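You operate a simulated robot arm through the tools that you are given. There is no shell and no other tool. Be economical: measure what you need, move in short steps, check, and stop when the job is done.

The job below is to be done with a simulated robot arm. You get a single attempt, and the scene is never put back.

TASK
Open the fitting bench drawer, take the right clear cup and put it inside and shut the drawer again. Put the white tub on the shelf of the two-tier table. Take the brown-banded bag on the middle island bench top and put it away on the long island bench top. Take the tall steel tube and leave it in the red bin. Fetch the grey cap and set it on the top of the wooden box. Fetch the blue brush and set it on the top of the right motor box. Put the blue tin on the top of the blue chest away on the upper shelf of the grey shelving. Open the bottom blue drawer, take the blue tape roll from there and leave it on top of the white pipe tee, then shut the drawer. Stack the brown carton that says "clips" from the inside of the large steel tray on top of the brown carton that says "plugs". Any order will do. Set down upright: right clear cup, white tub, brown-banded bag, tall steel tube, blue tin.

Only the result counts: the job must be done as asked and must still hold three seconds after the hand-in. Knocking over, shifting, dropping, spilling or breaking anything else fails it. A push-on lid holds only when it is set on centred and level and pressed home; a screw cap is set on level and turned clockwise until tight.

THE ROBOT
A 6-joint arm with a fingered hand on a trunk, on a base that drives. Base frame: it is fixed to the floor where the robot stands at the start and does not move with it; the origin is under the middle of the robot, x ahead of it, y to its left, z up. Units: m, degrees, N and s.
With the tool pointing down near the work surface it reaches from about 0.3 to 0.74 m from the robot's upright axis, wherever it stands. Its first joint turns from -166.0 to 166.0 degrees. Places, roughly: blue brush (10x5x5 cm) [2, 4.7, 0.8]; blue tape roll (7x7x4 cm) [4.8, 5, 0.3]; blue tin (8x8x9 cm) [4.5, 4.8, 1]; bottom blue drawer [4.6, 4.9, 0.3]; brown carton [-2.75, 8.5, 0.5]; brown-banded bag (11x8x13 cm) [-2.7, 2.3, 0.8]; drawer fx [0.7, -0.2, 0.6]; fitting bench drawer [0.7, -0.1, 0.7]; grey cap (13x8x6 cm) [-3.3, 0.6, 0.8]; long island bench top [-6.2, 5.4, 0.8]; red bin (17x12x8 cm) [-2.3, 2.2, 0.8]; right clear cup (7x7x8 cm) [-1.9, 1.5, 0.8]; shelf of the two-tier table [-3.9, 4, 0.3]; tall steel tube (4x4x6 cm) [-2.9, 2.1, 0.8]; top of the right motor box [1.8, 5, 0.5]; top of the wooden box [0, 3.4, 0.9]; upper shelf of the grey shelving [3.2, 2.5, 1.3]; white pipe tee (11x8x5 cm) [4.3, 4.5, 0.9]; white tub (12x10x15 cm) [-2.4, 2.4, 0.9]. Payload 4 kg.
Tool frame: the origin (TCP) lies between the finger pads and is the grasp point; the fingertips stand 0.026 m ahead of it; z points along the fingers, y is the line along which they close. Largest opening 0.148 m; the body of the gripper starts 0.073 m behind the TCP. The gripper is a hand of 3 fingers: y runs from the thumb to the fingers, the wrist lies at [0, 0, -0.239] in the tool frame, and closing takes about 1.5 s.
Orientation is told as [roll, pitch, yaw] about the base's x, y, z axes, in that order, counted from this pose: with the fingers straight down and closing along the base's y, the tool's x points along the base's -x, its y along +y and its z along -z.

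THE INTERFACE
- The arm moves only by the tool servo_tool. Its argument "series" is a list of rows, each a list of 6 numbers: the shift along the tool's x, y, z in units of 50 mm (1.0 is 50 mm), then the turn, a rotation vector about the tool's x, y, z in units of 5 degrees (1.0 is 5 degrees). In form: [[x, y, z, rx, ry, rz], ...]. A call has 1 to 12 rows; each row shifts and turns the commanded pose from where the row before left it, along the tool's axes as they then stand. "grip" is the finger opening in m, from 0 to 0.148, set as the call begins (left out, the last holds). A call with a number of a shift or a turn outside -1 to 1 is refused whole. Each row takes 0.2 s and may step no farther than 0.05 m and 8.6 degrees from the row before; otherwise, or with a gripper value out of range, the whole call is refused. Where a pose cannot be reached the arm comes as near as it can. A force on the tool above 40 N (or 10 N above the force at the start of the call, whichever is more), or a blocked arm, ends the call early, and 0.2 s more pass. The fingers move at their own pace (about 0.153 m/s each) and stop on an object; they squeeze with about 23 N. The grip force told is the motor's: it shows also when the fingers shut on nothing. Time passes only in rows, and 0.2 s behind the last, so rows that do not move let the fingers close. The reply holds the time, the measured pose of the TCP, the force on the tool along the base axes, the opening and the grip force, in the units named above and with some noise, with the torque about the TCP (base axes, N m) and any sound that the robot's microphone picked up.
- Cameras (640 x 400 px; columns grow to the right, rows downward): "scene" is now at [0.0208, 0.1477, 1.1686]; the picture's right is [-0.16, -0.99, 0.00], its down [-0.69, 0.11, -0.72] and it looks along [0.71, -0.11, -0.70] (base axes); focal length 228 px, centre (320, 200). "wrist" rides on the gripper at [0.068, -0.039, -0.09] in the tool frame; the picture's right is [0.50, 0.87, 0.00], its down [-0.66, 0.38, -0.65] and it looks along [-0.57, 0.33, 0.76] (tool axes); focal length 222 px, centre (320, 200). There is no depth. A picture from a camera that has moved, and an enlarged one, comes with that camera's place and axes in the base frame and with its lens.
- grab_frame(camera): a new picture of that camera. The clock stands still meanwhile.
- lift_body(by): slides the trunk up (or, below 0, down) by that many m; the arm and the scene camera ride with it, the base frame stays. It gives what a move gives, with no picture.
- roll_base(legs): drives the robot by 1 to 6 legs, each [ahead, left, turn to the left] in m, m and degrees, along the robot's own axes; the way and the turn of a leg run together, so that a leg with both is an arc; at most 1.5 m and 180 degrees a leg. The arm and the cameras ride along, it lands a little off, and it stops where it bumps. It gives what a move gives.
- curl_fingers(finger1, finger2, thumb_bend): sets how far each is bent, from 0 (flat) to 1 (curled in); at 0.3 the hand is open as for a grip, at 0.7 the pads meet at the TCP. One left out holds its place. A second passes; each finger stops where it meets its share of the squeeze, and holds until it gets a number again. A gripper value or a shape takes the hand back. It gives what a move gives, with no picture; readings hold the bend of each and the force on the fingers (four entries, about 0 where the hand has none), thumb and palm.
- grasp_type(shape): the hand has 3 fingers and takes this shape, open, in about a second: jaw (thumb against the fingers, like two jaws); tri (thumb and two fingers); tip (a fingertip pinch); poke (one finger out to press); point (the index stretched); flat (the hand flat); cup (the hand cupped); fist (a fist). The gripper value then closes the fingers along that shape, each until it touches; the sizes above hold for jaw. It gives what a move gives, with no picture.
- aim_head(pan, tilt): turns the head with the scene camera to pan (to the left, within 155 degrees either way) and tilt (down, from -29 to 69), counted from straight ahead of the robot. It gives what a move gives.
- inspect(camera, box): a new picture of the part [left, top, right, bottom] of that camera's present view, enlarged. The clock stands still meanwhile.
- close_job(): hands the job in; it is judged then, once.

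Work in short steps. Places have to be worked out from the pictures, the camera data and where the tool is seen: move nearer, look again, correct. Check each grasp and each placing, and mend what went wrong. You have 546 turns and 344 pictures in all, those below and enlarged ones among them. Open the gripper and draw the arm clear of the work before you hand the job in, unless the task says otherwise; then end with one line.

The tools are called after "Emit:" as a command line: name --pt "numbers of a row" for each row, then --argument value for the rest, lists and objects as JSON in quotes. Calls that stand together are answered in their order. servo_tool: Moves the arm, as the interface text tells. Its arguments: {"type":"object","properties":{"series":{"type":"array","items":{"type":"array","items":{"type":"number"}}},"grip":{"type":"number"}},"required":["series"]} The other tools are called the same way: lift_body (by) slides the trunk up or down; grasp_type (shape) gives the hand a shape; curl_fingers (finger1, finger2, thumb_bend) moves the fingers one by one; roll_base (legs) drives the base; aim_head (pan, tilt) turns the head that bears the scene camera; grab_frame (camera) takes a picture; inspect (camera, box) takes an enlarged picture of a part of a camera's view; close_job () hands the job in.

At the start:

```text
time: 0.0
position: [0.4191, 0.2546, 0.9857]
ee_rot: [0.1, 0.0, 0.0]
wrist_force: [-0.3, 0.2, 0.4]
ft_torque: [0.03, 0.02, -0.02]
gripper_width: 0.1478
finger_force: 0.0
shape: jaw
bend: [0.3, 0.3, 0.3]
finger forces: [0.0, 0.1, 0.0, 0.0, 0.0, 0.0]
trunk travel left (down, up): [-0.125, 0.465]
robot x, y, heading: [0.002, -0.0011, 0.1]
head pan, tilt: [-9.2, 44.3]
```

scene: 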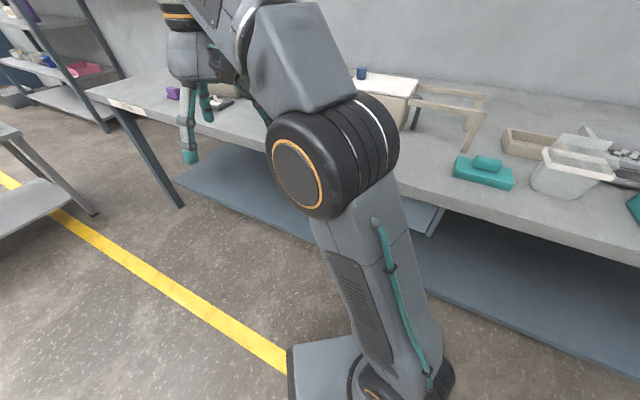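
wrist: 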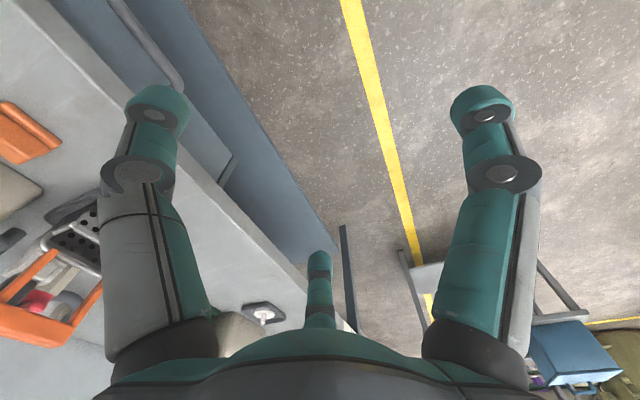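

I start by looking around to learn the layout: first the head straight toward the bench, then other directions.

Emit:
aim_head --pan -20 --tilt 50

Emit:
grab_frame --camera "scene"

Emit:
aim_head --pan 90 --tilt 15

Emit:
grab_frame --camera "scene"

Emit:
aim_head --pan 150 --tilt 15

Emit:
grab_frame --camera "scene"

Emit:
aim_head --pan 40 --tilt 15

Emit:
grab_frame --camera "scene"

```text
time: 0.7
position: [0.4192, 0.2541, 0.9852]
ee_rot: [0.1, -0.1, 0.0]
wrist_force: [-0.1, 0.2, -0.3]
ft_torque: [-0.01, 0.0, -0.02]
gripper_width: 0.1481
finger_force: 0.1
shape: jaw
bend: [0.3, 0.3, 0.3]
finger forces: [0.0, 0.0, 0.1, 0.1, 0.0, 0.1]
trunk travel left (down, up): [-0.125, 0.465]
robot x, y, heading: [-0.0034, 0.0027, -0.1]
head pan, tilt: [-20.0, 50.0]
```

```text
341 pictures are left
camera scene: at [0.0124, 0.1345, 1.1608], right [-0.34, -0.94, 0.0], down [-0.72, 0.26, -0.64], along [0.6, -0.22, -0.77], focal length 228 px, centre (320, 200)
```

scene: 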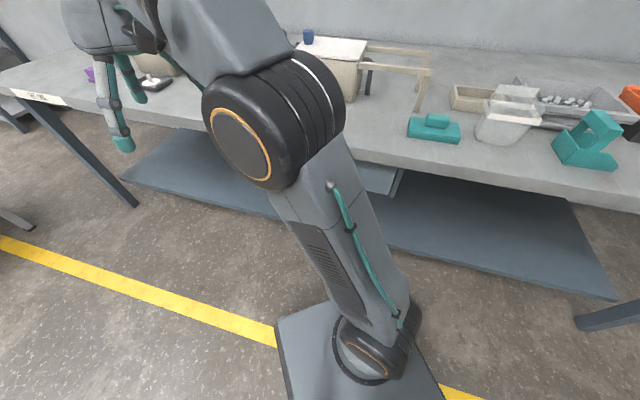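

```text
time: 2.6
position: [0.4188, 0.2549, 0.9853]
ee_rot: [0.2, -0.1, 0.0]
wrist_force: [-0.1, -0.4, 0.8]
ft_torque: [0.01, -0.01, -0.04]
gripper_width: 0.1478
finger_force: 0.1
shape: jaw
bend: [0.3, 0.3, 0.3]
finger forces: [0.0, 0.1, 0.0, 0.0, 0.1, 0.0]
trunk travel left (down, up): [-0.125, 0.465]
robot x, y, heading: [0.001, 0.0051, 0.1]
head pan, tilt: [90.0, 15.0]
```

```text
340 pictures are left
camera scene: at [-0.0599, 0.2542, 1.2144], right [1.0, 0.0, 0.0], down [0.0, -0.26, -0.97], along [0.0, 0.97, -0.26], focal length 228 px, centre (320, 200)
```

scene: 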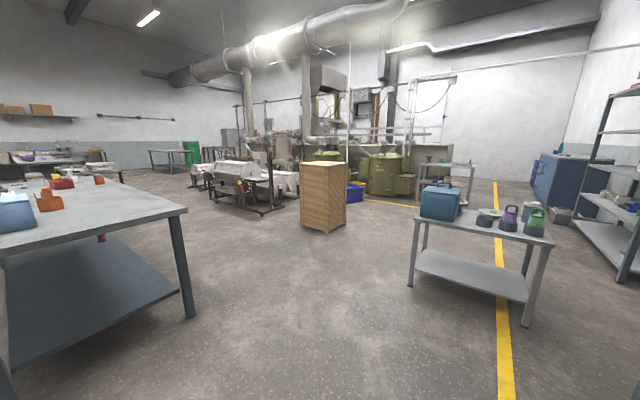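

```text
time: 3.9
position: [0.4194, 0.2548, 0.985]
ee_rot: [0.0, -0.1, 0.0]
wrist_force: [0.3, -1.2, 0.4]
ft_torque: [0.01, 0.02, -0.01]
gripper_width: 0.1479
finger_force: 0.2
shape: jaw
bend: [0.3, 0.3, 0.3]
finger forces: [0.0, 0.1, 0.0, 0.1, 0.1, 0.0]
trunk travel left (down, up): [-0.125, 0.465]
robot x, y, heading: [-0.0009, -0.0014, 0.1]
head pan, tilt: [150.0, 15.0]
```

```text
339 pictures are left
camera scene: at [-0.1408, 0.2075, 1.2145], right [0.5, 0.87, 0.0], down [0.22, -0.13, -0.97], along [-0.84, 0.48, -0.26], focal length 228 px, centre (320, 200)
```

scene: 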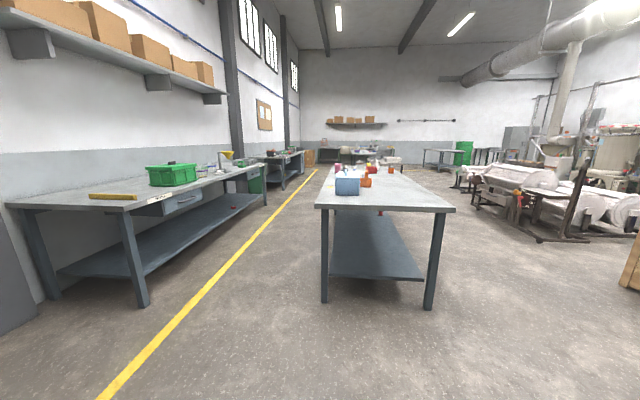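

```text
time: 5.8
position: [0.42, 0.2547, 0.9849]
ee_rot: [0.0, -0.1, 0.0]
wrist_force: [0.2, -0.2, -0.3]
ft_torque: [-0.01, 0.0, 0.01]
gripper_width: 0.148
finger_force: 0.1
shape: jaw
bend: [0.3, 0.3, 0.3]
finger forces: [0.0, 0.1, 0.0, 0.0, 0.0, 0.0]
trunk travel left (down, up): [-0.125, 0.465]
robot x, y, heading: [-0.0027, -0.0006, 0.1]
head pan, tilt: [40.0, 15.0]
```

```text
338 pictures are left
camera scene: at [0.0115, 0.2209, 1.2145], right [0.64, -0.77, 0.0], down [-0.2, -0.17, -0.97], along [0.74, 0.62, -0.26], focal length 228 px, centre (320, 200)
```

scene: 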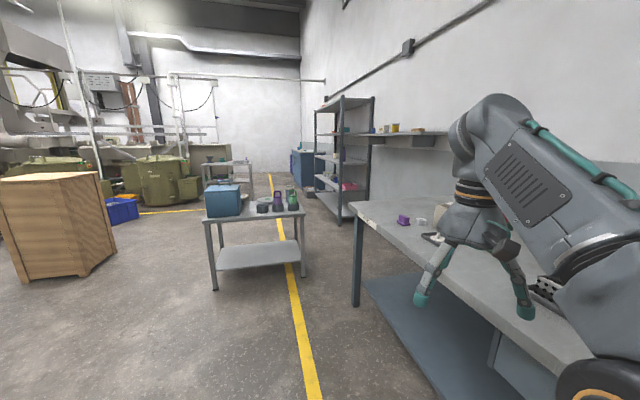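

The room is rotated about -30° against my frame, and the fitting bench is in front. I back up a bit and turn to face it squarely, then look.

Emit:
roll_base --legs '[[-0.35, 0, 0], [0, 0, -31]]'

Emit:
aim_head --pan -10 --tilt 35

Emit:
grab_frame --camera "scene"

Emit:
grab_frame --camera "wrist"

```text
time: 9.6
position: [0.142, 0.0029, 0.9838]
ee_rot: [0.1, -0.1, -30.9]
wrist_force: [-0.7, -0.3, -0.9]
ft_torque: [0.01, -0.01, 0.0]
gripper_width: 0.1479
finger_force: 0.1
shape: jaw
bend: [0.3, 0.3, 0.3]
finger forces: [0.0, 0.0, 0.0, 0.1, 0.1, 0.0]
trunk travel left (down, up): [-0.125, 0.465]
robot x, y, heading: [-0.346, -0.001, -30.9]
head pan, tilt: [40.0, 15.0]
```

```text
time: 10.7
position: [0.143, 0.0024, 0.9849]
ee_rot: [0.1, -0.1, -30.9]
wrist_force: [-0.4, 0.2, -0.7]
ft_torque: [-0.01, -0.02, 0.0]
gripper_width: 0.148
finger_force: 0.2
shape: jaw
bend: [0.3, 0.3, 0.3]
finger forces: [0.1, 0.1, 0.0, 0.0, 0.0, 0.0]
trunk travel left (down, up): [-0.125, 0.465]
robot x, y, heading: [-0.3476, -0.0005, -30.9]
head pan, tilt: [-10.0, 35.0]
```

```text
337 pictures are left
camera scene: at [-0.2503, 0.1108, 1.1825], right [-0.65, -0.76, 0.0], down [-0.43, 0.38, -0.82], along [0.62, -0.54, -0.57], focal length 228 px, centre (320, 200)
```

scene: 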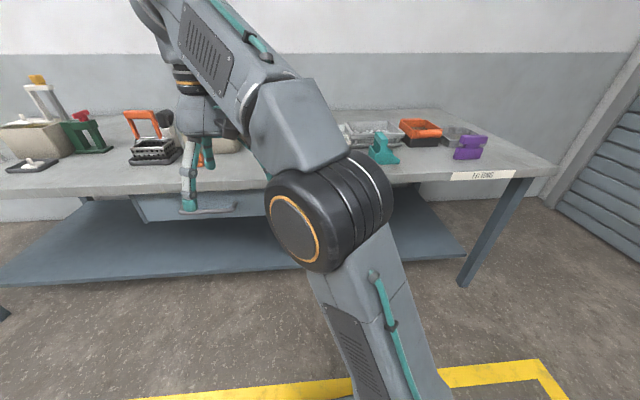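

```text
336 pictures are left
camera wrist: at [0.0648, 0.0033, 1.0751], right [0.02, 1.0, 0.0], down [0.75, -0.01, 0.66], along [0.66, -0.01, -0.75], focal length 222 px, centre (320, 200)
```

wrist: 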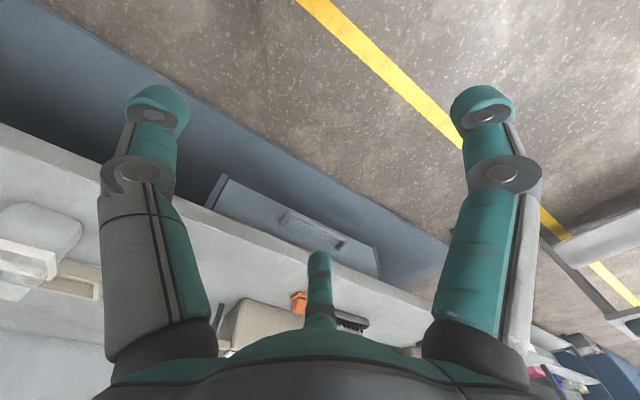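

The drawer handle is around (0.50,-0.02,0.69). I look closer at it.

Emit:
inspect --camera "wrist" --box '[200, 160, 400, 285]'

Emit:
inspect --camera "scene" --box '[120, 120, 320, 245]'

```text
3.20 times, centred on (300, 222) of wrist
camera zoom: at [0.0648, 0.0033, 1.0751], right [0.02, 1.0, 0.0], down [0.75, -0.01, 0.66], along [0.66, -0.01, -0.75], focal length 711 px, centre (384, 128)
```

zoom: 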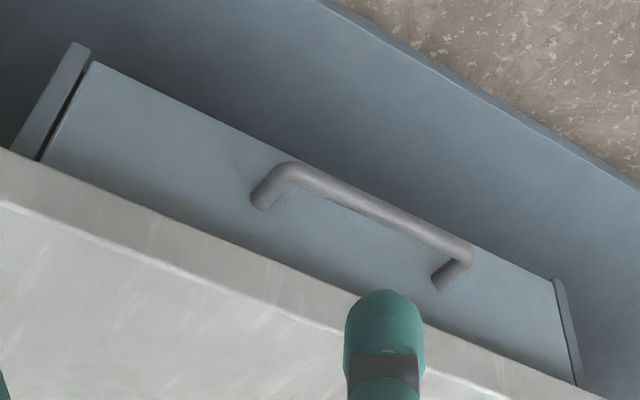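

```text
3.20 times, centred on (220, 182) of scene
camera zoom: at [-0.2503, 0.1108, 1.1825], right [-0.65, -0.76, 0.0], down [-0.43, 0.38, -0.82], along [0.62, -0.54, -0.57], focal length 729 px, centre (640, 256)
```

zoom: 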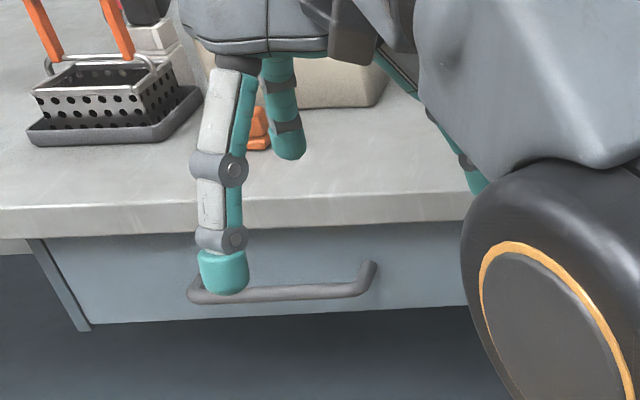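

Handle bar is horizontal, centre ≈(0.495,-0.007,0.69), bench angle ≈54°. I drive left to stand in front of it and turn the tool to point horizontally with fingers closing vertically.

Emit:
roll_base --legs '[[0, 0.45, 0], [0, 0, -5]]'

Emit:
servo_tool --pt "-1 0 0 0 0 0" --pt "-1 0 0 0 0 0"

Emit:
servo_tool --pt "0 0 0 -0.99 -0.99 0.99" --pt "0 0 0 -0.99 -0.99 0.99" --pt "0 0 0 -0.99 -0.99 0.99" --pt "0 0 0 -0.99 -0.99 0.99" --pt "0 0 0 -0.99 -0.99 0.99" --pt "0 0 0 -0.99 -0.99 0.99" --pt "0 0 0 -0.99 -0.99 0.99" --pt "0 0 0 -0.99 -0.99 0.99" --pt "0 0 0 -0.99 -0.99 0.99" --pt "0 0 0 -0.99 -0.99 0.99" --pt "0 0 0 -0.99 -0.99 0.99" --pt "0 0 0 -0.99 -0.99 0.99"

Emit:
servo_tool --pt "0 0 0 -0.99 -0.99 0.99" --pt "0 0 0 -0.99 -0.99 0.99"

```text
time: 14.0
position: [0.3734, 0.3501, 0.9852]
ee_rot: [0.2, -0.1, -35.8]
wrist_force: [-0.3, -1.1, -0.1]
ft_torque: [-0.02, 0.02, 0.01]
gripper_width: 0.1476
finger_force: 0.1
shape: jaw
bend: [0.3, 0.3, 0.3]
finger forces: [0.0, 0.1, 0.0, 0.0, 0.1, 0.0]
trunk travel left (down, up): [-0.125, 0.465]
robot x, y, heading: [-0.1142, 0.3919, -35.9]
head pan, tilt: [-10.0, 35.0]
```

```text
time: 14.6
position: [0.4225, 0.2939, 0.9524]
ee_rot: [0.2, -0.3, -35.9]
wrist_force: [0.3, 0.1, 1.1]
ft_torque: [-0.01, -0.03, 0.01]
gripper_width: 0.1478
finger_force: 0.1
shape: jaw
bend: [0.3, 0.3, 0.3]
finger forces: [0.1, 0.0, 0.0, 0.0, 0.0, 0.0]
out of reach, approached as far as the arm can: row 1, 2
trunk travel left (down, up): [-0.125, 0.465]
robot x, y, heading: [-0.1122, 0.3922, -35.7]
head pan, tilt: [-10.0, 35.0]
```

```text
time: 17.2
position: [0.4235, 0.2951, 0.9511]
ee_rot: [79.3, -8.8, -115.2]
wrist_force: [0.0, -0.5, 0.3]
ft_torque: [-0.04, 0.01, -0.02]
gripper_width: 0.1479
finger_force: 0.1
shape: jaw
bend: [0.3, 0.3, 0.3]
finger forces: [0.0, 0.1, 0.0, 0.0, 0.0, 0.1]
trunk travel left (down, up): [-0.125, 0.465]
robot x, y, heading: [-0.116, 0.3917, -36.1]
head pan, tilt: [-10.0, 35.0]
```

```text
time: 17.8
position: [0.4228, 0.2961, 0.9514]
ee_rot: [90.2, 0.2, -125.9]
wrist_force: [-0.4, -0.6, 0.7]
ft_torque: [-0.02, 0.06, 0.02]
gripper_width: 0.148
finger_force: 0.0
shape: jaw
bend: [0.3, 0.3, 0.3]
finger forces: [0.0, 0.0, 0.0, 0.0, 0.0, 0.0]
trunk travel left (down, up): [-0.125, 0.465]
robot x, y, heading: [-0.1171, 0.3883, -35.8]
head pan, tilt: [-10.0, 35.0]
```

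Tool is now horizontal, pointing at the bench. I lower to about z 0.70, shift the base right 0.2 m and look.

Emit:
servo_tool --pt "0 -1 0 0 0 0" --pt "0 -1 0 0 0 0" --pt "0 -1 0 0 0 0" --pt "0 -1 0 0 0 0" --pt "0 -1 0 0 0 0" --grip 0.08

Emit:
roll_base --legs '[[0, -0.2, 0]]'

Emit:
grab_frame --camera "wrist"

Emit:
grab_frame --camera "scene"

```text
time: 19.0
position: [0.4234, 0.2944, 0.7005]
ee_rot: [90.1, 0.2, -125.9]
wrist_force: [0.2, -0.3, -0.6]
ft_torque: [0.01, 0.01, -0.01]
gripper_width: 0.0805
finger_force: 0.0
shape: jaw
bend: [0.34, 0.34, 0.7]
finger forces: [0.0, 0.1, 0.0, 0.1, 0.1, 0.1]
trunk travel left (down, up): [-0.125, 0.465]
robot x, y, heading: [-0.113, 0.3908, -35.7]
head pan, tilt: [-10.0, 35.0]
```

```text
time: 20.6
position: [0.3056, 0.1315, 0.699]
ee_rot: [90.0, 0.1, -125.9]
wrist_force: [0.2, 0.3, -0.4]
ft_torque: [-0.01, -0.02, -0.02]
gripper_width: 0.0805
finger_force: 0.0
shape: jaw
bend: [0.34, 0.34, 0.7]
finger forces: [0.1, 0.0, 0.1, 0.0, 0.1, 0.0]
trunk travel left (down, up): [-0.125, 0.465]
robot x, y, heading: [-0.2335, 0.2261, -35.8]
head pan, tilt: [-10.0, 35.0]
```

```text
333 pictures are left
camera wrist: at [0.2729, 0.2374, 0.6609], right [0.29, 0.41, 0.87], down [-0.92, -0.15, 0.38], along [0.28, -0.9, 0.33], focal length 222 px, centre (320, 200)
```

wrist: 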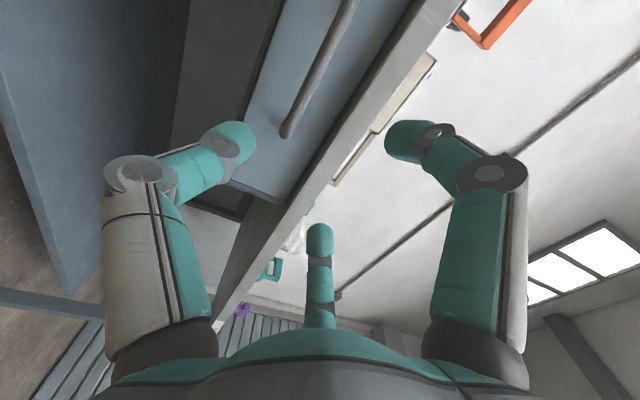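

```text
332 pictures are left
camera scene: at [-0.1262, 0.3288, 1.1825], right [-0.72, -0.7, 0.0], down [-0.4, 0.41, -0.82], along [0.57, -0.59, -0.57], focal length 228 px, centre (320, 200)
```

scene: 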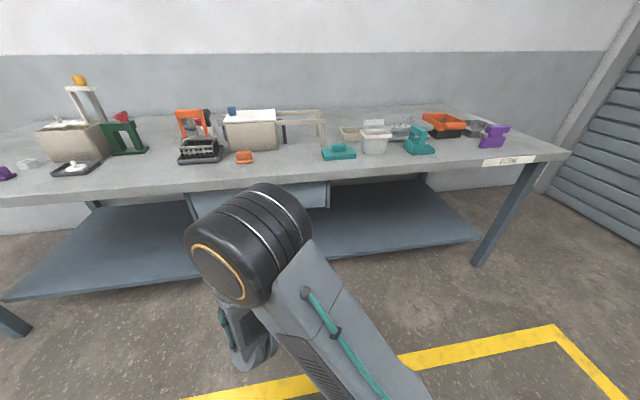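

Lateral alignment is right; handle is ~0.236 m ahead. I drive ahead 0.19 then look.

Emit:
roll_base --legs '[[0.18, 0, 0]]'

Emit:
grab_frame --camera "wrist"

```text
time: 22.1
position: [0.4496, 0.0238, 0.7007]
ee_rot: [90.1, 0.1, -126.0]
wrist_force: [0.1, 0.8, -0.1]
ft_torque: [0.03, 0.0, 0.01]
gripper_width: 0.0805
finger_force: 0.0
shape: jaw
bend: [0.34, 0.34, 0.7]
finger forces: [0.0, 0.0, 0.0, 0.0, 0.1, 0.0]
trunk travel left (down, up): [-0.125, 0.465]
robot x, y, heading: [-0.0885, 0.1198, -36.0]
head pan, tilt: [-10.0, 35.0]
```

```text
331 pictures are left
camera wrist: at [0.4173, 0.1316, 0.661], right [0.29, 0.4, 0.87], down [-0.92, -0.15, 0.38], along [0.28, -0.9, 0.33], focal length 222 px, centre (320, 200)
```

wrist: 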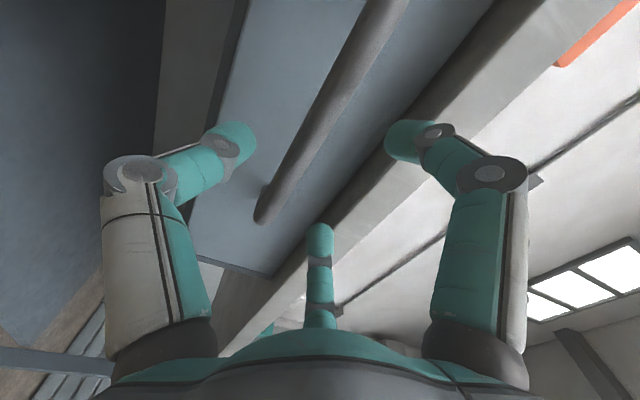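

Slab underside is ~0.745, so I narrow the opening to 0.05, lower 1 cm and advance 5.5 cm onto the bar.

Emit:
servo_tool --pt "0 -0.2 0 0 0 0" --pt "0 0 0 0 0 0" --pt "0 0 0.55 0 0 0" --pt "0 0 0.55 0 0 0" --grip 0.05

Emit:
grab_frame --camera "wrist"

```text
time: 23.1
position: [0.4953, 0.0046, 0.6958]
ee_rot: [89.9, 0.1, -126.3]
wrist_force: [-0.6, 0.0, -0.3]
ft_torque: [0.0, -0.02, 0.02]
gripper_width: 0.0503
finger_force: 0.0
shape: jaw
bend: [0.77, 0.77, 0.7]
finger forces: [0.0, 0.1, 0.0, 0.0, 0.1, 0.1]
out of reach, approached as far as the arm can: row 3, 4
trunk travel left (down, up): [-0.125, 0.465]
robot x, y, heading: [-0.087, 0.118, -35.8]
head pan, tilt: [-10.0, 35.0]
```

```text
330 pictures are left
camera wrist: at [0.4635, 0.1107, 0.6572], right [0.3, 0.4, 0.87], down [-0.91, -0.14, 0.38], along [0.27, -0.91, 0.32], focal length 222 px, centre (320, 200)
```

wrist: 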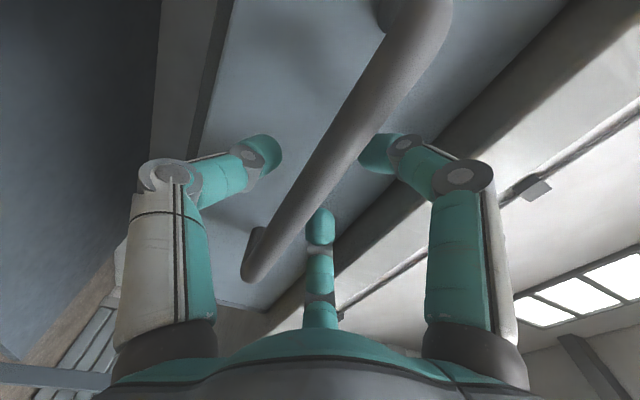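

The bar lies between the fingertips; I creep the base 1.5 cm forward and close.

Emit:
roll_base --legs '[[0.02, 0, 0]]'

Emit:
servo_tool --pt "0 0 0 0 0 0" --pt "0 0 0 0 0 0" --pt "0 0 0 0 0 0" --pt "0 0 0 0 0 0" --pt "0 0 0 0 0 0" --grip 0

Emit:
grab_frame --camera "wrist"

```text
time: 23.9
position: [0.5123, -0.009, 0.6953]
ee_rot: [89.8, 0.1, -126.3]
wrist_force: [0.5, -0.3, 0.3]
ft_torque: [-0.01, 0.0, 0.01]
gripper_width: 0.01
finger_force: 22.9
shape: jaw
bend: [0.75, 0.75, 0.72]
finger forces: [0.0, 0.0, 0.0, 0.0, 0.0, 0.0]
trunk travel left (down, up): [-0.125, 0.465]
robot x, y, heading: [-0.0697, 0.1126, -36.0]
head pan, tilt: [-10.0, 35.0]
```

```text
time: 25.1
position: [0.511, -0.0092, 0.6955]
ee_rot: [90.0, 0.1, -126.4]
wrist_force: [-0.5, 0.2, -1.2]
ft_torque: [-0.02, 0.0, -0.03]
gripper_width: 0.0099
finger_force: 23.6
shape: jaw
bend: [0.75, 0.75, 0.72]
finger forces: [0.0, 0.0, 0.0, 0.0, 0.0, 0.0]
trunk travel left (down, up): [-0.125, 0.465]
robot x, y, heading: [-0.0739, 0.11, -35.9]
head pan, tilt: [-10.0, 35.0]
```

```text
329 pictures are left
camera wrist: at [0.4801, 0.0985, 0.6573], right [0.3, 0.4, 0.87], down [-0.92, -0.14, 0.38], along [0.27, -0.91, 0.32], focal length 222 px, centre (320, 200)
```

wrist: 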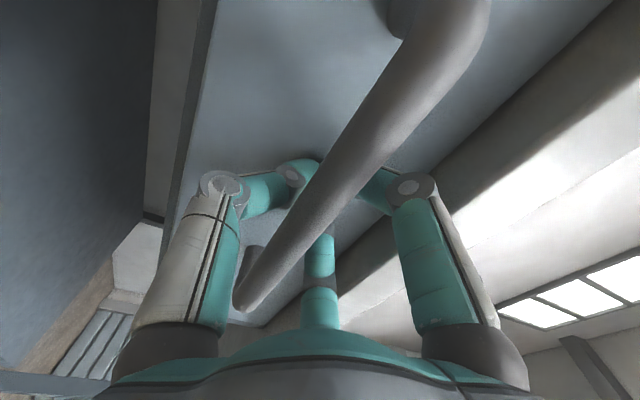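

The fingertips have closed behind the bar (hooked round it). I pull by driving back.

Emit:
roll_base --legs '[[-0.1, 0, 0]]'

Emit:
grab_frame --camera "wrist"

```text
time: 26.2
position: [0.4311, 0.0498, 0.696]
ee_rot: [89.9, 0.2, -126.5]
wrist_force: [0.8, -0.7, -2.2]
ft_torque: [-0.02, -0.02, 0.02]
gripper_width: 0.0088
finger_force: 23.2
shape: jaw
bend: [0.75, 0.75, 0.72]
finger forces: [0.0, 0.0, 0.0, 0.1, 2.0, 0.1]
trunk travel left (down, up): [-0.125, 0.465]
robot x, y, heading: [-0.1531, 0.171, -36.3]
head pan, tilt: [-10.0, 35.0]
```

```text
328 pictures are left
camera wrist: at [0.3991, 0.1566, 0.6576], right [0.3, 0.4, 0.87], down [-0.92, -0.14, 0.38], along [0.27, -0.91, 0.32], focal length 222 px, centre (320, 200)
```

wrist: 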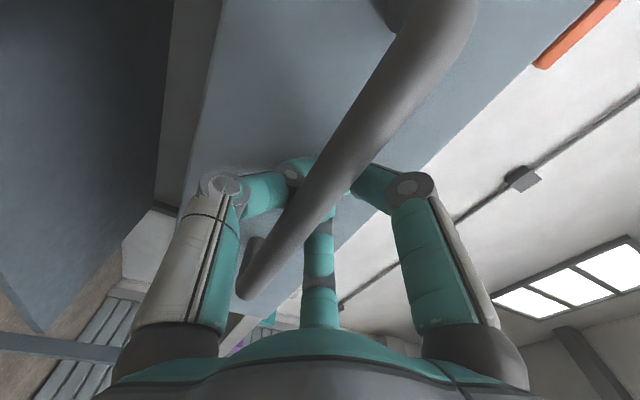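

The drawer comes along. I pull 0.14 more.

Emit:
roll_base --legs '[[-0.14, 0, 0]]'

Emit:
grab_frame --camera "scene"

```text
time: 27.6
position: [0.3176, 0.1316, 0.6973]
ee_rot: [90.1, 0.2, -126.6]
wrist_force: [0.9, -0.1, -1.4]
ft_torque: [0.0, 0.01, -0.02]
gripper_width: 0.0091
finger_force: 23.1
shape: jaw
bend: [0.75, 0.75, 0.72]
finger forces: [0.1, 0.0, 0.1, 0.1, 1.3, 0.1]
trunk travel left (down, up): [-0.125, 0.465]
robot x, y, heading: [-0.2655, 0.2479, -36.0]
head pan, tilt: [-10.0, 35.0]
```

```text
327 pictures are left
camera scene: at [-0.1584, 0.3527, 1.1825], right [-0.72, -0.69, 0.0], down [-0.4, 0.41, -0.82], along [0.57, -0.59, -0.57], focal length 228 px, centre (320, 200)
```

scene: 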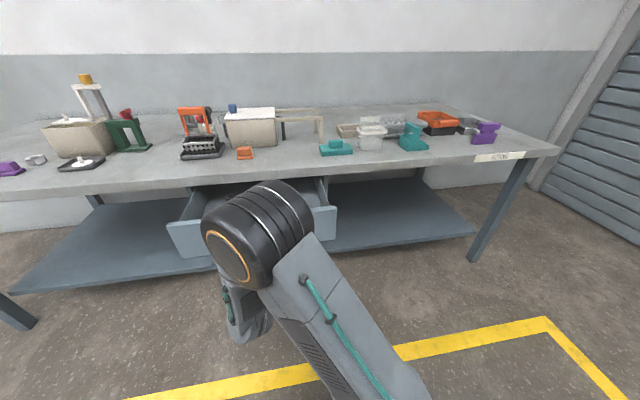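

Drawer is open ~0.23 m. I release, back off, and turn the tool back down.

Emit:
servo_tool --pt "0 0 0 0 0 0" --pt "0 0 0 0 0 0" --pt "0 0 0 0 0 0" --pt "0 0 0 0 0 0" --grip 0.06

Emit:
roll_base --legs '[[-0.35, 0, 0]]'

Emit:
servo_tool --pt "0 1 0 0 0 0" --pt "0 1 0 0 0 0" --pt "0 1 0 0 0 0" --pt "0 1 0 0 0 0" --pt "0 0 0 0.99 0.99 -0.99" --pt "0 0 0 0.99 0.99 -0.99" --pt "0 0 0 0.99 0.99 -0.99" --pt "0 0 0 0.99 0.99 -0.99" --pt "0 0 0 0.99 0.99 -0.99" --pt "0 0 0 0.99 0.99 -0.99" --pt "0 0 0 0.99 0.99 -0.99" --grip 0.14

Emit:
servo_tool --pt "0 0 0 0.99 0.99 -0.99" --pt "0 0 0 0.99 0.99 -0.99" --pt "0 0 0 0.99 0.99 -0.99" --pt "0 0 0 0.99 0.99 -0.99" --pt "0 0 0 0.99 0.99 -0.99" --pt "0 0 0 0.99 0.99 -0.99" --pt "0 0 0 0.99 0.99 -0.99"

Emit:
grab_frame --camera "scene"

```text
time: 28.6
position: [0.3185, 0.1307, 0.6964]
ee_rot: [89.9, 0.2, -126.5]
wrist_force: [0.1, 0.2, -0.8]
ft_torque: [-0.02, -0.01, -0.01]
gripper_width: 0.0594
finger_force: 0.1
shape: jaw
bend: [0.77, 0.77, 0.7]
finger forces: [0.0, 0.0, 0.0, 0.1, 0.0, 0.0]
trunk travel left (down, up): [-0.125, 0.465]
robot x, y, heading: [-0.27, 0.2542, -36.0]
head pan, tilt: [-10.0, 35.0]
```

```text
time: 30.8
position: [0.0327, 0.3388, 0.6978]
ee_rot: [90.0, 0.1, -126.5]
wrist_force: [0.1, 0.3, 0.2]
ft_torque: [0.0, -0.02, -0.03]
gripper_width: 0.0597
finger_force: 0.2
shape: jaw
bend: [0.77, 0.77, 0.7]
finger forces: [0.0, 0.0, 0.0, 0.0, 0.0, 0.0]
trunk travel left (down, up): [-0.125, 0.465]
robot x, y, heading: [-0.5542, 0.4587, -36.1]
head pan, tilt: [-10.0, 35.0]
```

```text
time: 33.2
position: [0.0321, 0.3381, 0.8966]
ee_rot: [45.0, -19.2, -81.6]
wrist_force: [0.2, 0.2, -1.5]
ft_torque: [0.04, 0.04, 0.01]
gripper_width: 0.1398
finger_force: 0.1
shape: jaw
bend: [0.26, 0.26, 0.29]
finger forces: [0.0, 0.0, 0.0, 0.0, 0.1, 0.0]
trunk travel left (down, up): [-0.125, 0.465]
robot x, y, heading: [-0.551, 0.4601, -36.0]
head pan, tilt: [-10.0, 35.0]
```

```text
time: 34.8
position: [0.0319, 0.3389, 0.8974]
ee_rot: [0.2, 0.0, -36.5]
wrist_force: [-0.4, 0.0, 0.3]
ft_torque: [0.0, -0.07, 0.0]
gripper_width: 0.1401
finger_force: 0.0
shape: jaw
bend: [0.26, 0.26, 0.29]
finger forces: [0.2, 0.0, 0.1, 0.0, 0.0, 0.1]
trunk travel left (down, up): [-0.125, 0.465]
robot x, y, heading: [-0.5506, 0.4567, -36.2]
head pan, tilt: [-10.0, 35.0]
```

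```text
326 pictures are left
camera scene: at [-0.4437, 0.5601, 1.1825], right [-0.72, -0.69, 0.0], down [-0.4, 0.41, -0.82], along [0.57, -0.59, -0.57], focal length 228 px, centre (320, 200)
```

scene: 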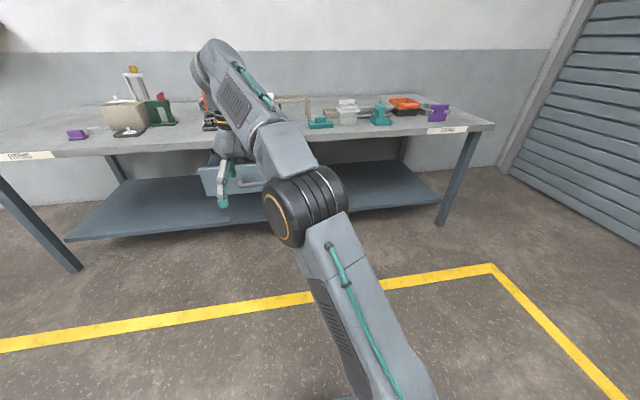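

Now to the middle island for the right clear cup. I lift the trunk, turn to face the island (heading ≈58°) and strafe along the aisle.

Emit:
lift_body --by 0.2

Emit:
roll_base --legs '[[0, 0, 94], [-0.65, 0, 0], [0, 1.0, 0], [0, 0.7, 0]]'

Emit:
aim_head --pan 0 --tilt 30

Emit:
grab_frame --camera "scene"

```text
time: 37.0
position: [0.0325, 0.3376, 1.0969]
ee_rot: [0.2, 0.0, -36.5]
wrist_force: [0.8, -0.3, 0.8]
ft_torque: [0.01, 0.0, 0.02]
gripper_width: 0.1397
finger_force: 0.0
shape: jaw
bend: [0.26, 0.26, 0.29]
finger forces: [0.0, 0.0, 0.0, 0.0, 0.0, 0.0]
trunk travel left (down, up): [-0.325, 0.265]
robot x, y, heading: [-0.5506, 0.4592, -35.9]
head pan, tilt: [-10.0, 35.0]
```

```text
time: 52.9
position: [-2.3041, 1.3207, 1.0977]
ee_rot: [0.2, 0.0, 60.2]
wrist_force: [-1.1, -0.1, -0.9]
ft_torque: [-0.01, 0.05, 0.06]
gripper_width: 0.14
finger_force: 0.0
shape: jaw
bend: [0.26, 0.26, 0.29]
finger forces: [0.1, 0.0, 0.0, 0.0, 0.0, 0.0]
trunk travel left (down, up): [-0.325, 0.265]
robot x, y, heading: [-2.3582, 0.7275, 60.6]
head pan, tilt: [-10.0, 35.0]
```

```text
time: 53.6
position: [-2.3053, 1.3219, 1.0972]
ee_rot: [0.2, 0.1, 60.2]
wrist_force: [0.8, -0.8, 0.4]
ft_torque: [0.02, 0.0, 0.03]
gripper_width: 0.14
finger_force: 0.0
shape: jaw
bend: [0.26, 0.26, 0.29]
finger forces: [0.0, 0.0, 0.0, 0.0, 0.0, 0.0]
trunk travel left (down, up): [-0.325, 0.265]
robot x, y, heading: [-2.3545, 0.7284, 60.5]
head pan, tilt: [0.0, 30.0]
```

```text
325 pictures are left
camera scene: at [-2.4813, 0.8327, 1.3902], right [0.87, -0.49, 0.0], down [-0.25, -0.44, -0.87], along [0.42, 0.75, -0.5], focal length 228 px, centre (320, 200)
```

scene: 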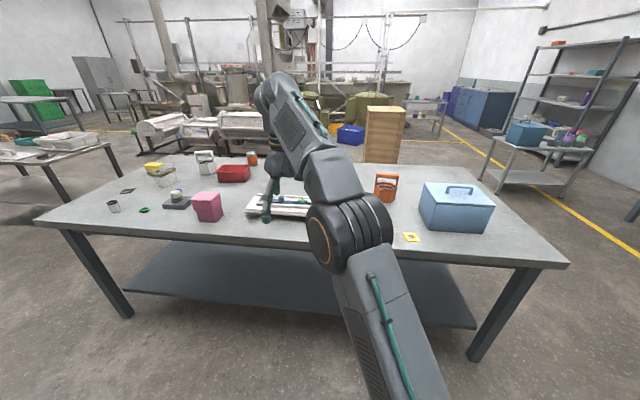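

The cup's place is hidden behind the elbow. I check the wrist view and enlarge the left part of the island to identify the objects.

Emit:
grab_frame --camera "wrist"

Emit:
inspect --camera "scene" --box '[80, 130, 320, 280]'

```text
324 pictures are left
camera wrist: at [-2.3033, 1.2425, 1.1873], right [-1.0, 0.0, 0.0], down [0.0, 0.76, 0.65], along [-0.01, 0.65, -0.76], focal length 222 px, centre (320, 200)
```

wrist: 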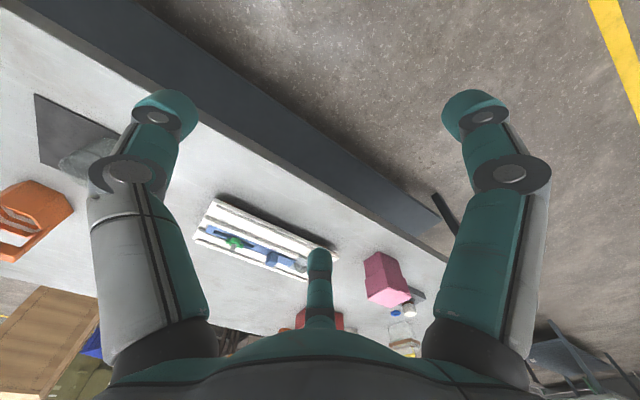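

```text
2.67 times, centred on (200, 205) of scene
camera zoom: at [-2.4813, 0.8327, 1.3902], right [0.87, -0.49, 0.0], down [-0.25, -0.44, -0.87], along [0.42, 0.75, -0.5], focal length 608 px, centre (640, 187)
```

zoom: 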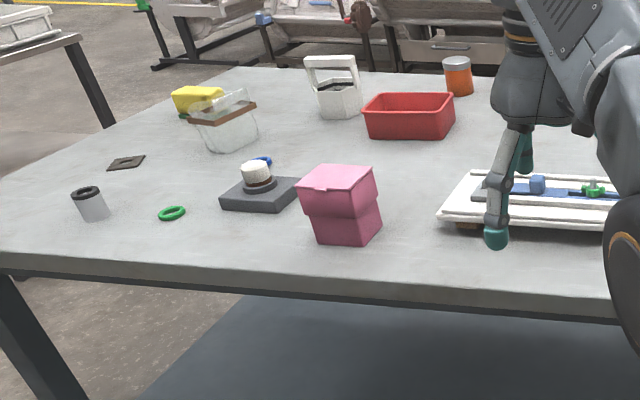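

The clear cup seems at about (-1.85,1.46) on a dark mat. I move the tool right by 0.2 m and look again with both cameras.

Emit:
servo_tool --pt "0 -1 0 0 0 0" --pt "0 -1 0 0 0 0" --pt "0 -1 0 0 0 0" --pt "0 -1 0 0 0 0" --pt "0 -1 0 0 0 0"

Emit:
grab_frame --camera "wrist"

Emit:
grab_frame --camera "scene"

```text
time: 54.8
position: [-2.0884, 1.1969, 1.0953]
ee_rot: [0.1, 0.0, 60.3]
wrist_force: [0.0, 0.6, 0.0]
ft_torque: [-0.02, -0.05, 0.0]
gripper_width: 0.14
finger_force: 0.1
shape: jaw
bend: [0.26, 0.26, 0.29]
finger forces: [0.1, 0.0, 0.1, 0.1, 0.0, 0.0]
trunk travel left (down, up): [-0.325, 0.265]
robot x, y, heading: [-2.3538, 0.7261, 60.9]
head pan, tilt: [0.0, 30.0]
```

```text
322 pictures are left
camera wrist: at [-2.0868, 1.1182, 1.186], right [-1.0, 0.0, 0.0], down [0.0, 0.76, 0.65], along [-0.01, 0.65, -0.76], focal length 222 px, centre (320, 200)
```

wrist: 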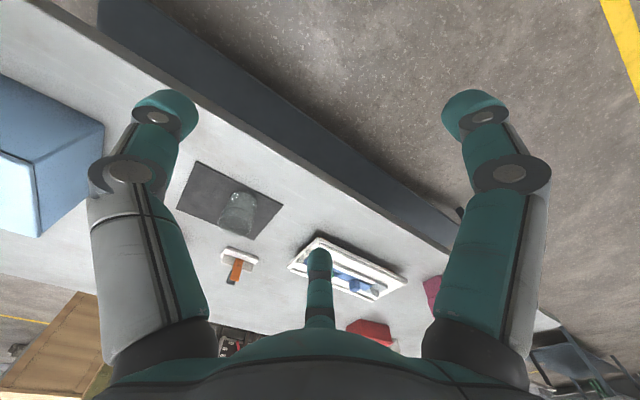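

```text
321 pictures are left
camera scene: at [-2.4816, 0.8328, 1.3902], right [0.87, -0.49, 0.0], down [-0.24, -0.44, -0.87], along [0.42, 0.75, -0.5], focal length 228 px, centre (320, 200)
```

scene: 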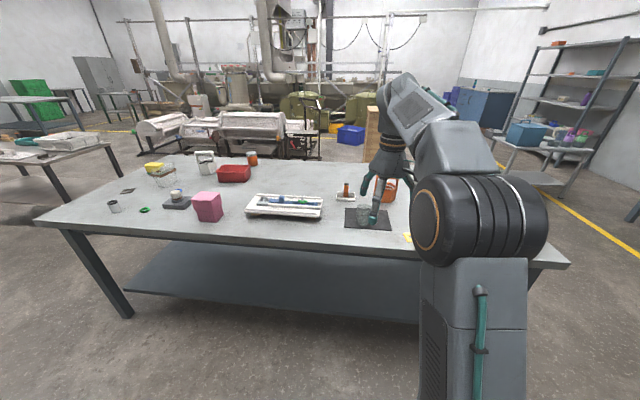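

Emit:
inspect --camera "scene" --box '[310, 160, 430, 235]'

Emit:
inspect --camera "wrist" --box '[160, 140, 320, 240]'

```text
5.33 times, centred on (370, 198) of scene
camera zoom: at [-2.4816, 0.8328, 1.3902], right [0.87, -0.49, 0.0], down [-0.24, -0.44, -0.87], along [0.42, 0.75, -0.5], focal length 1216 px, centre (53, 213)
```

zoom: 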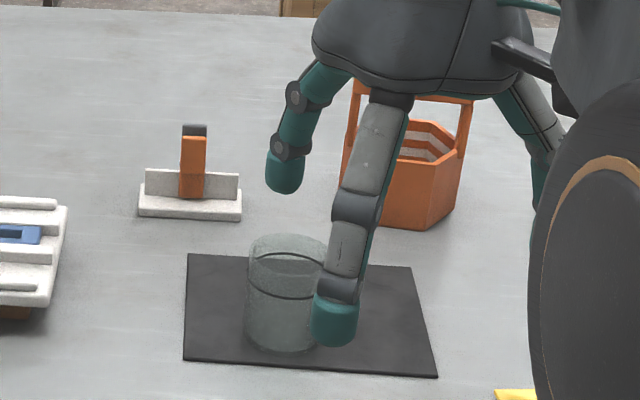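

```text
4.00 times, centred on (240, 190) of wrist
camera zoom: at [-2.0868, 1.1182, 1.186], right [-1.0, 0.0, 0.0], down [0.0, 0.76, 0.65], along [-0.01, 0.65, -0.76], focal length 888 px, centre (640, 240)
```

zoom: 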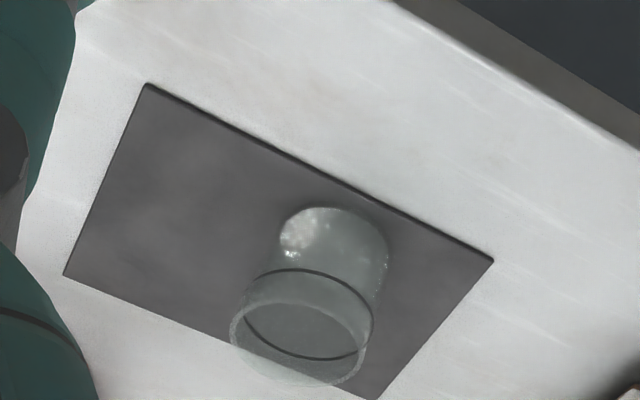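

Cup located at ≈(-1.908,1.467), rim z≈0.865; it stands alone on a mat. I drive 0.3 m ahead and check.

Emit:
roll_base --legs '[[0.3, -0.02, 0]]'

Emit:
grab_frame --camera "wrist"

```text
time: 56.9
position: [-1.9244, 1.4489, 1.0954]
ee_rot: [0.2, -0.1, 60.3]
wrist_force: [-0.4, -0.1, -0.5]
ft_torque: [-0.01, 0.03, -0.01]
gripper_width: 0.14
finger_force: 0.0
shape: jaw
bend: [0.26, 0.26, 0.29]
finger forces: [0.0, 0.0, 0.0, 0.0, 0.0, 0.0]
trunk travel left (down, up): [-0.325, 0.265]
robot x, y, heading: [-2.192, 0.9829, 60.5]
head pan, tilt: [0.0, 30.0]
```

```text
318 pictures are left
camera wrist: at [-1.9233, 1.3696, 1.1861], right [-1.0, 0.0, 0.0], down [0.0, 0.76, 0.65], along [-0.01, 0.65, -0.76], focal length 222 px, centre (320, 200)
```

wrist: 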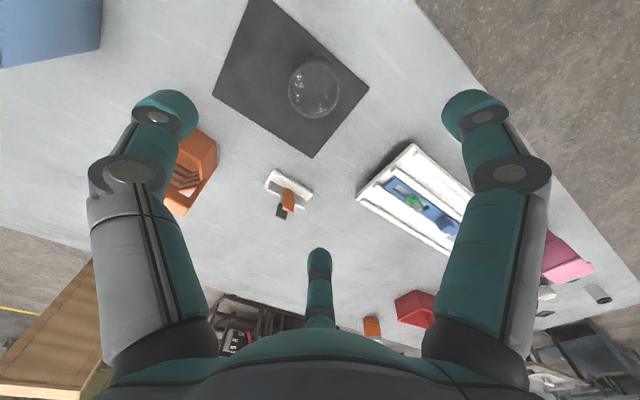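

Cup is ~1.3 cm ahead of the TCP. I correct and descend to z≈0.83.

Emit:
servo_tool --pt "-0.27 0 0 0 0 0" --pt "0 0 1 0 0 0" --pt "0 0 1 0 0 0" --pt "0 0 1 0 0 0"

Emit:
grab_frame --camera "wrist"

Emit:
inspect --camera "scene" --box '[280, 120, 440, 220]'

```text
time: 57.9
position: [-1.9177, 1.4583, 0.9468]
ee_rot: [0.2, 0.1, 60.2]
wrist_force: [0.2, -0.1, -0.3]
ft_torque: [0.01, 0.01, 0.02]
gripper_width: 0.1398
finger_force: 0.0
shape: jaw
bend: [0.26, 0.26, 0.29]
finger forces: [0.0, 0.0, 0.0, 0.0, 0.0, 0.0]
trunk travel left (down, up): [-0.325, 0.265]
robot x, y, heading: [-2.1916, 0.98, 60.8]
head pan, tilt: [0.0, 30.0]
```

```text
317 pictures are left
camera wrist: at [-1.9167, 1.3793, 1.037], right [-1.0, 0.0, 0.0], down [0.0, 0.76, 0.66], along [0.0, 0.66, -0.76], focal length 222 px, centre (320, 200)
```

wrist: 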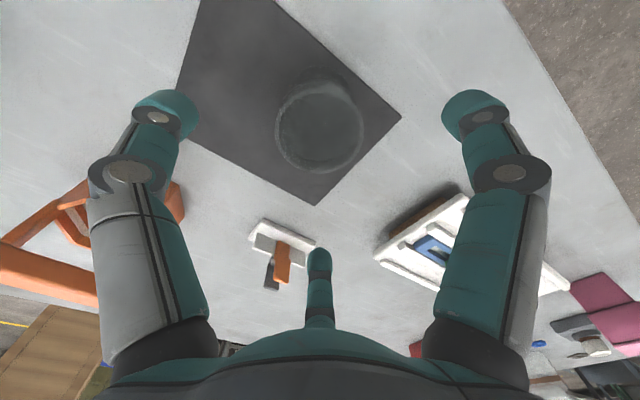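

```text
4.00 times, centred on (360, 170) of scene
camera zoom: at [-2.3173, 1.0833, 1.3903], right [0.87, -0.49, 0.0], down [-0.24, -0.44, -0.87], along [0.42, 0.76, -0.5], focal length 912 px, centre (160, 320)
```

zoom: 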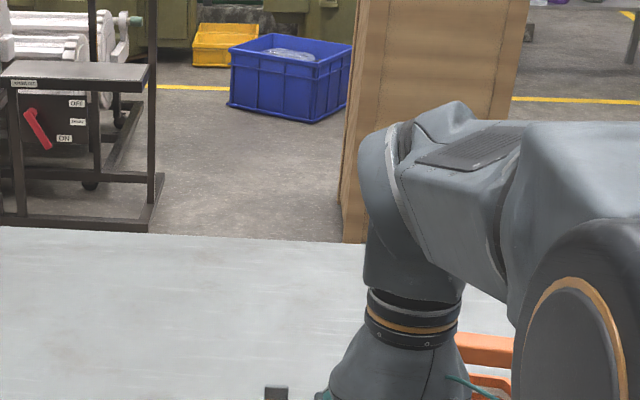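

Emit:
servo_tool --pt "0.12 -0.05 1 0 0 0" --pt "0 0 1 0 0 0" --pt "0 0 0.3 0 0 0"

Emit:
grab_frame --camera "wrist"

```text
refused: row 1 steps farther than a row can; nothing moved
```

```text
315 pictures are left
camera wrist: at [-1.9167, 1.3793, 1.037], right [-1.0, 0.0, 0.0], down [0.0, 0.76, 0.66], along [0.0, 0.66, -0.76], focal length 222 px, centre (320, 200)
```

wrist: 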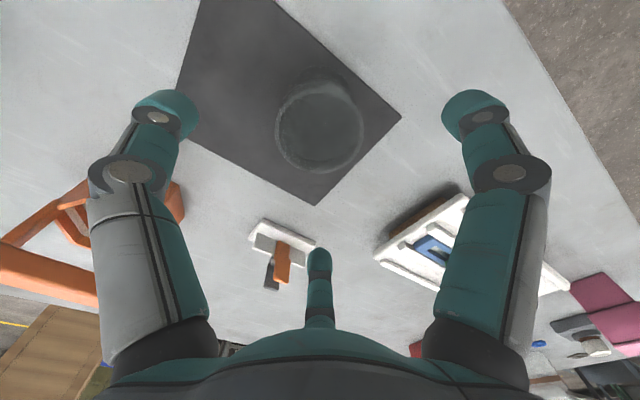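

Total step was too large; I split the rows.

Emit:
servo_tool --pt "0.12 -0.05 0.5 0 0 0" --pt "0 0 0.9 0 0 0" --pt "0 0 0.85 0 0 0"

Emit:
grab_frame --camera "wrist"

```text
time: 58.6
position: [-1.9193, 1.4552, 0.8349]
ee_rot: [0.3, 0.1, 60.2]
wrist_force: [-0.5, -0.2, -0.3]
ft_torque: [-0.01, -0.03, 0.0]
gripper_width: 0.14
finger_force: 0.1
shape: jaw
bend: [0.26, 0.26, 0.29]
finger forces: [0.1, 0.0, 0.0, 0.0, 0.0, 0.0]
trunk travel left (down, up): [-0.325, 0.265]
robot x, y, heading: [-2.1905, 0.9807, 60.8]
head pan, tilt: [0.0, 30.0]
```

```text
314 pictures are left
camera wrist: at [-1.9177, 1.3758, 0.9257], right [-1.0, 0.0, 0.0], down [0.0, 0.76, 0.65], along [-0.01, 0.65, -0.76], focal length 222 px, centre (320, 200)
```

wrist: 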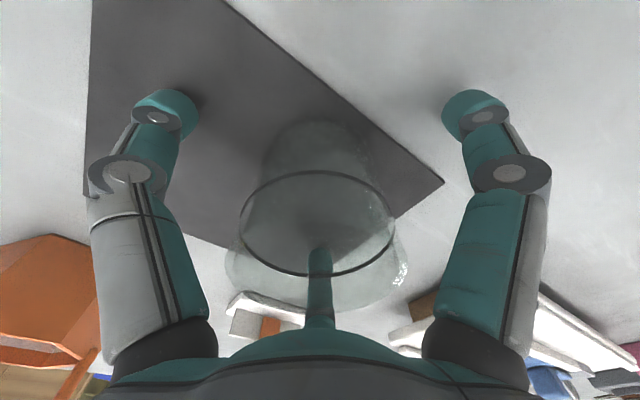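

The cup is centred between the fingers. Closing.

Emit:
servo_tool --pt "0 0 0 0 0 0" --pt "0 0 0 0 0 0" --pt "0 0 0 0 0 0" --pt "0 0 0 0 0 0" --pt "0 0 0 0 0 0" --pt "0 0 0 0 0 0" --grip 0.03

Emit:
grab_frame --camera "wrist"

```text
time: 60.0
position: [-1.9199, 1.4541, 0.835]
ee_rot: [0.2, 0.0, 60.4]
wrist_force: [-1.0, -0.2, 0.0]
ft_torque: [-0.02, -0.02, -0.02]
gripper_width: 0.058
finger_force: 23.3
shape: jaw
bend: [0.77, 0.77, 0.7]
finger forces: [20.7, 20.2, 0.0, 0.0, 21.5, 0.0]
trunk travel left (down, up): [-0.325, 0.265]
robot x, y, heading: [-2.1905, 0.9798, 60.8]
head pan, tilt: [0.0, 30.0]
```

```text
313 pictures are left
camera wrist: at [-1.9175, 1.376, 0.9261], right [-1.0, 0.0, 0.0], down [0.0, 0.76, 0.65], along [-0.01, 0.65, -0.76], focal length 222 px, centre (320, 200)
```

wrist: 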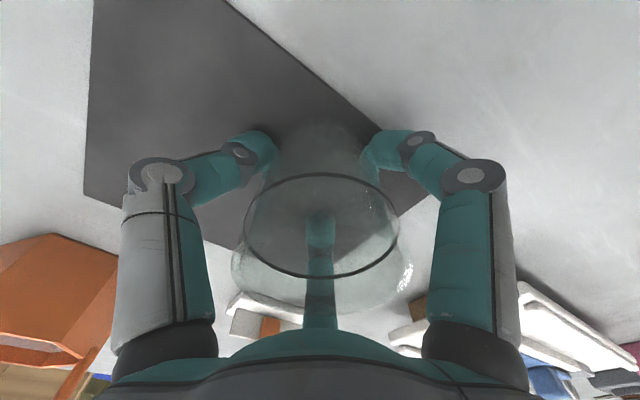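

Firm grip on the cup. I lift it gently and check.

Emit:
servo_tool --pt "0 0 -0.3 0 0 0" --pt "0 0 -0.6 0 0 0" --pt "0 0 -0.6 0 0 0" --pt "0 0 -0.6 0 0 0" --pt "0 0 -0.6 0 0 0" --pt "0 0 -0.6 0 0 0"

Emit:
roll_base --legs '[[-0.35, 0, 0]]'

Emit:
grab_frame --camera "wrist"

```text
time: 61.5
position: [-1.9197, 1.4555, 0.9993]
ee_rot: [0.3, 0.0, 60.2]
wrist_force: [0.3, 0.0, -0.1]
ft_torque: [0.0, 0.01, 0.03]
gripper_width: 0.0582
finger_force: 23.5
shape: jaw
bend: [0.77, 0.77, 0.7]
finger forces: [20.8, 20.2, 0.1, 0.0, 21.3, 0.1]
trunk travel left (down, up): [-0.325, 0.265]
robot x, y, heading: [-2.1926, 0.9791, 60.7]
head pan, tilt: [0.0, 30.0]
```

```text
time: 63.7
position: [-2.0917, 1.148, 0.9982]
ee_rot: [0.2, 0.0, 60.3]
wrist_force: [0.0, -0.8, -0.8]
ft_torque: [0.02, -0.01, 0.02]
gripper_width: 0.0578
finger_force: 22.7
shape: jaw
bend: [0.77, 0.77, 0.7]
finger forces: [20.8, 20.2, 0.1, 0.0, 21.4, 0.0]
trunk travel left (down, up): [-0.325, 0.265]
robot x, y, heading: [-2.3594, 0.6717, 61.0]
head pan, tilt: [0.0, 30.0]
```

```text
312 pictures are left
camera wrist: at [-2.0904, 1.0692, 1.0892], right [-1.0, -0.01, 0.0], down [0.0, 0.76, 0.65], along [-0.01, 0.65, -0.76], focal length 222 px, centre (320, 200)
```

wrist: 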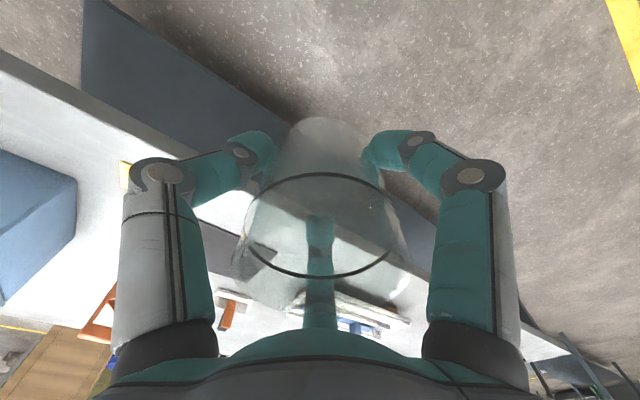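

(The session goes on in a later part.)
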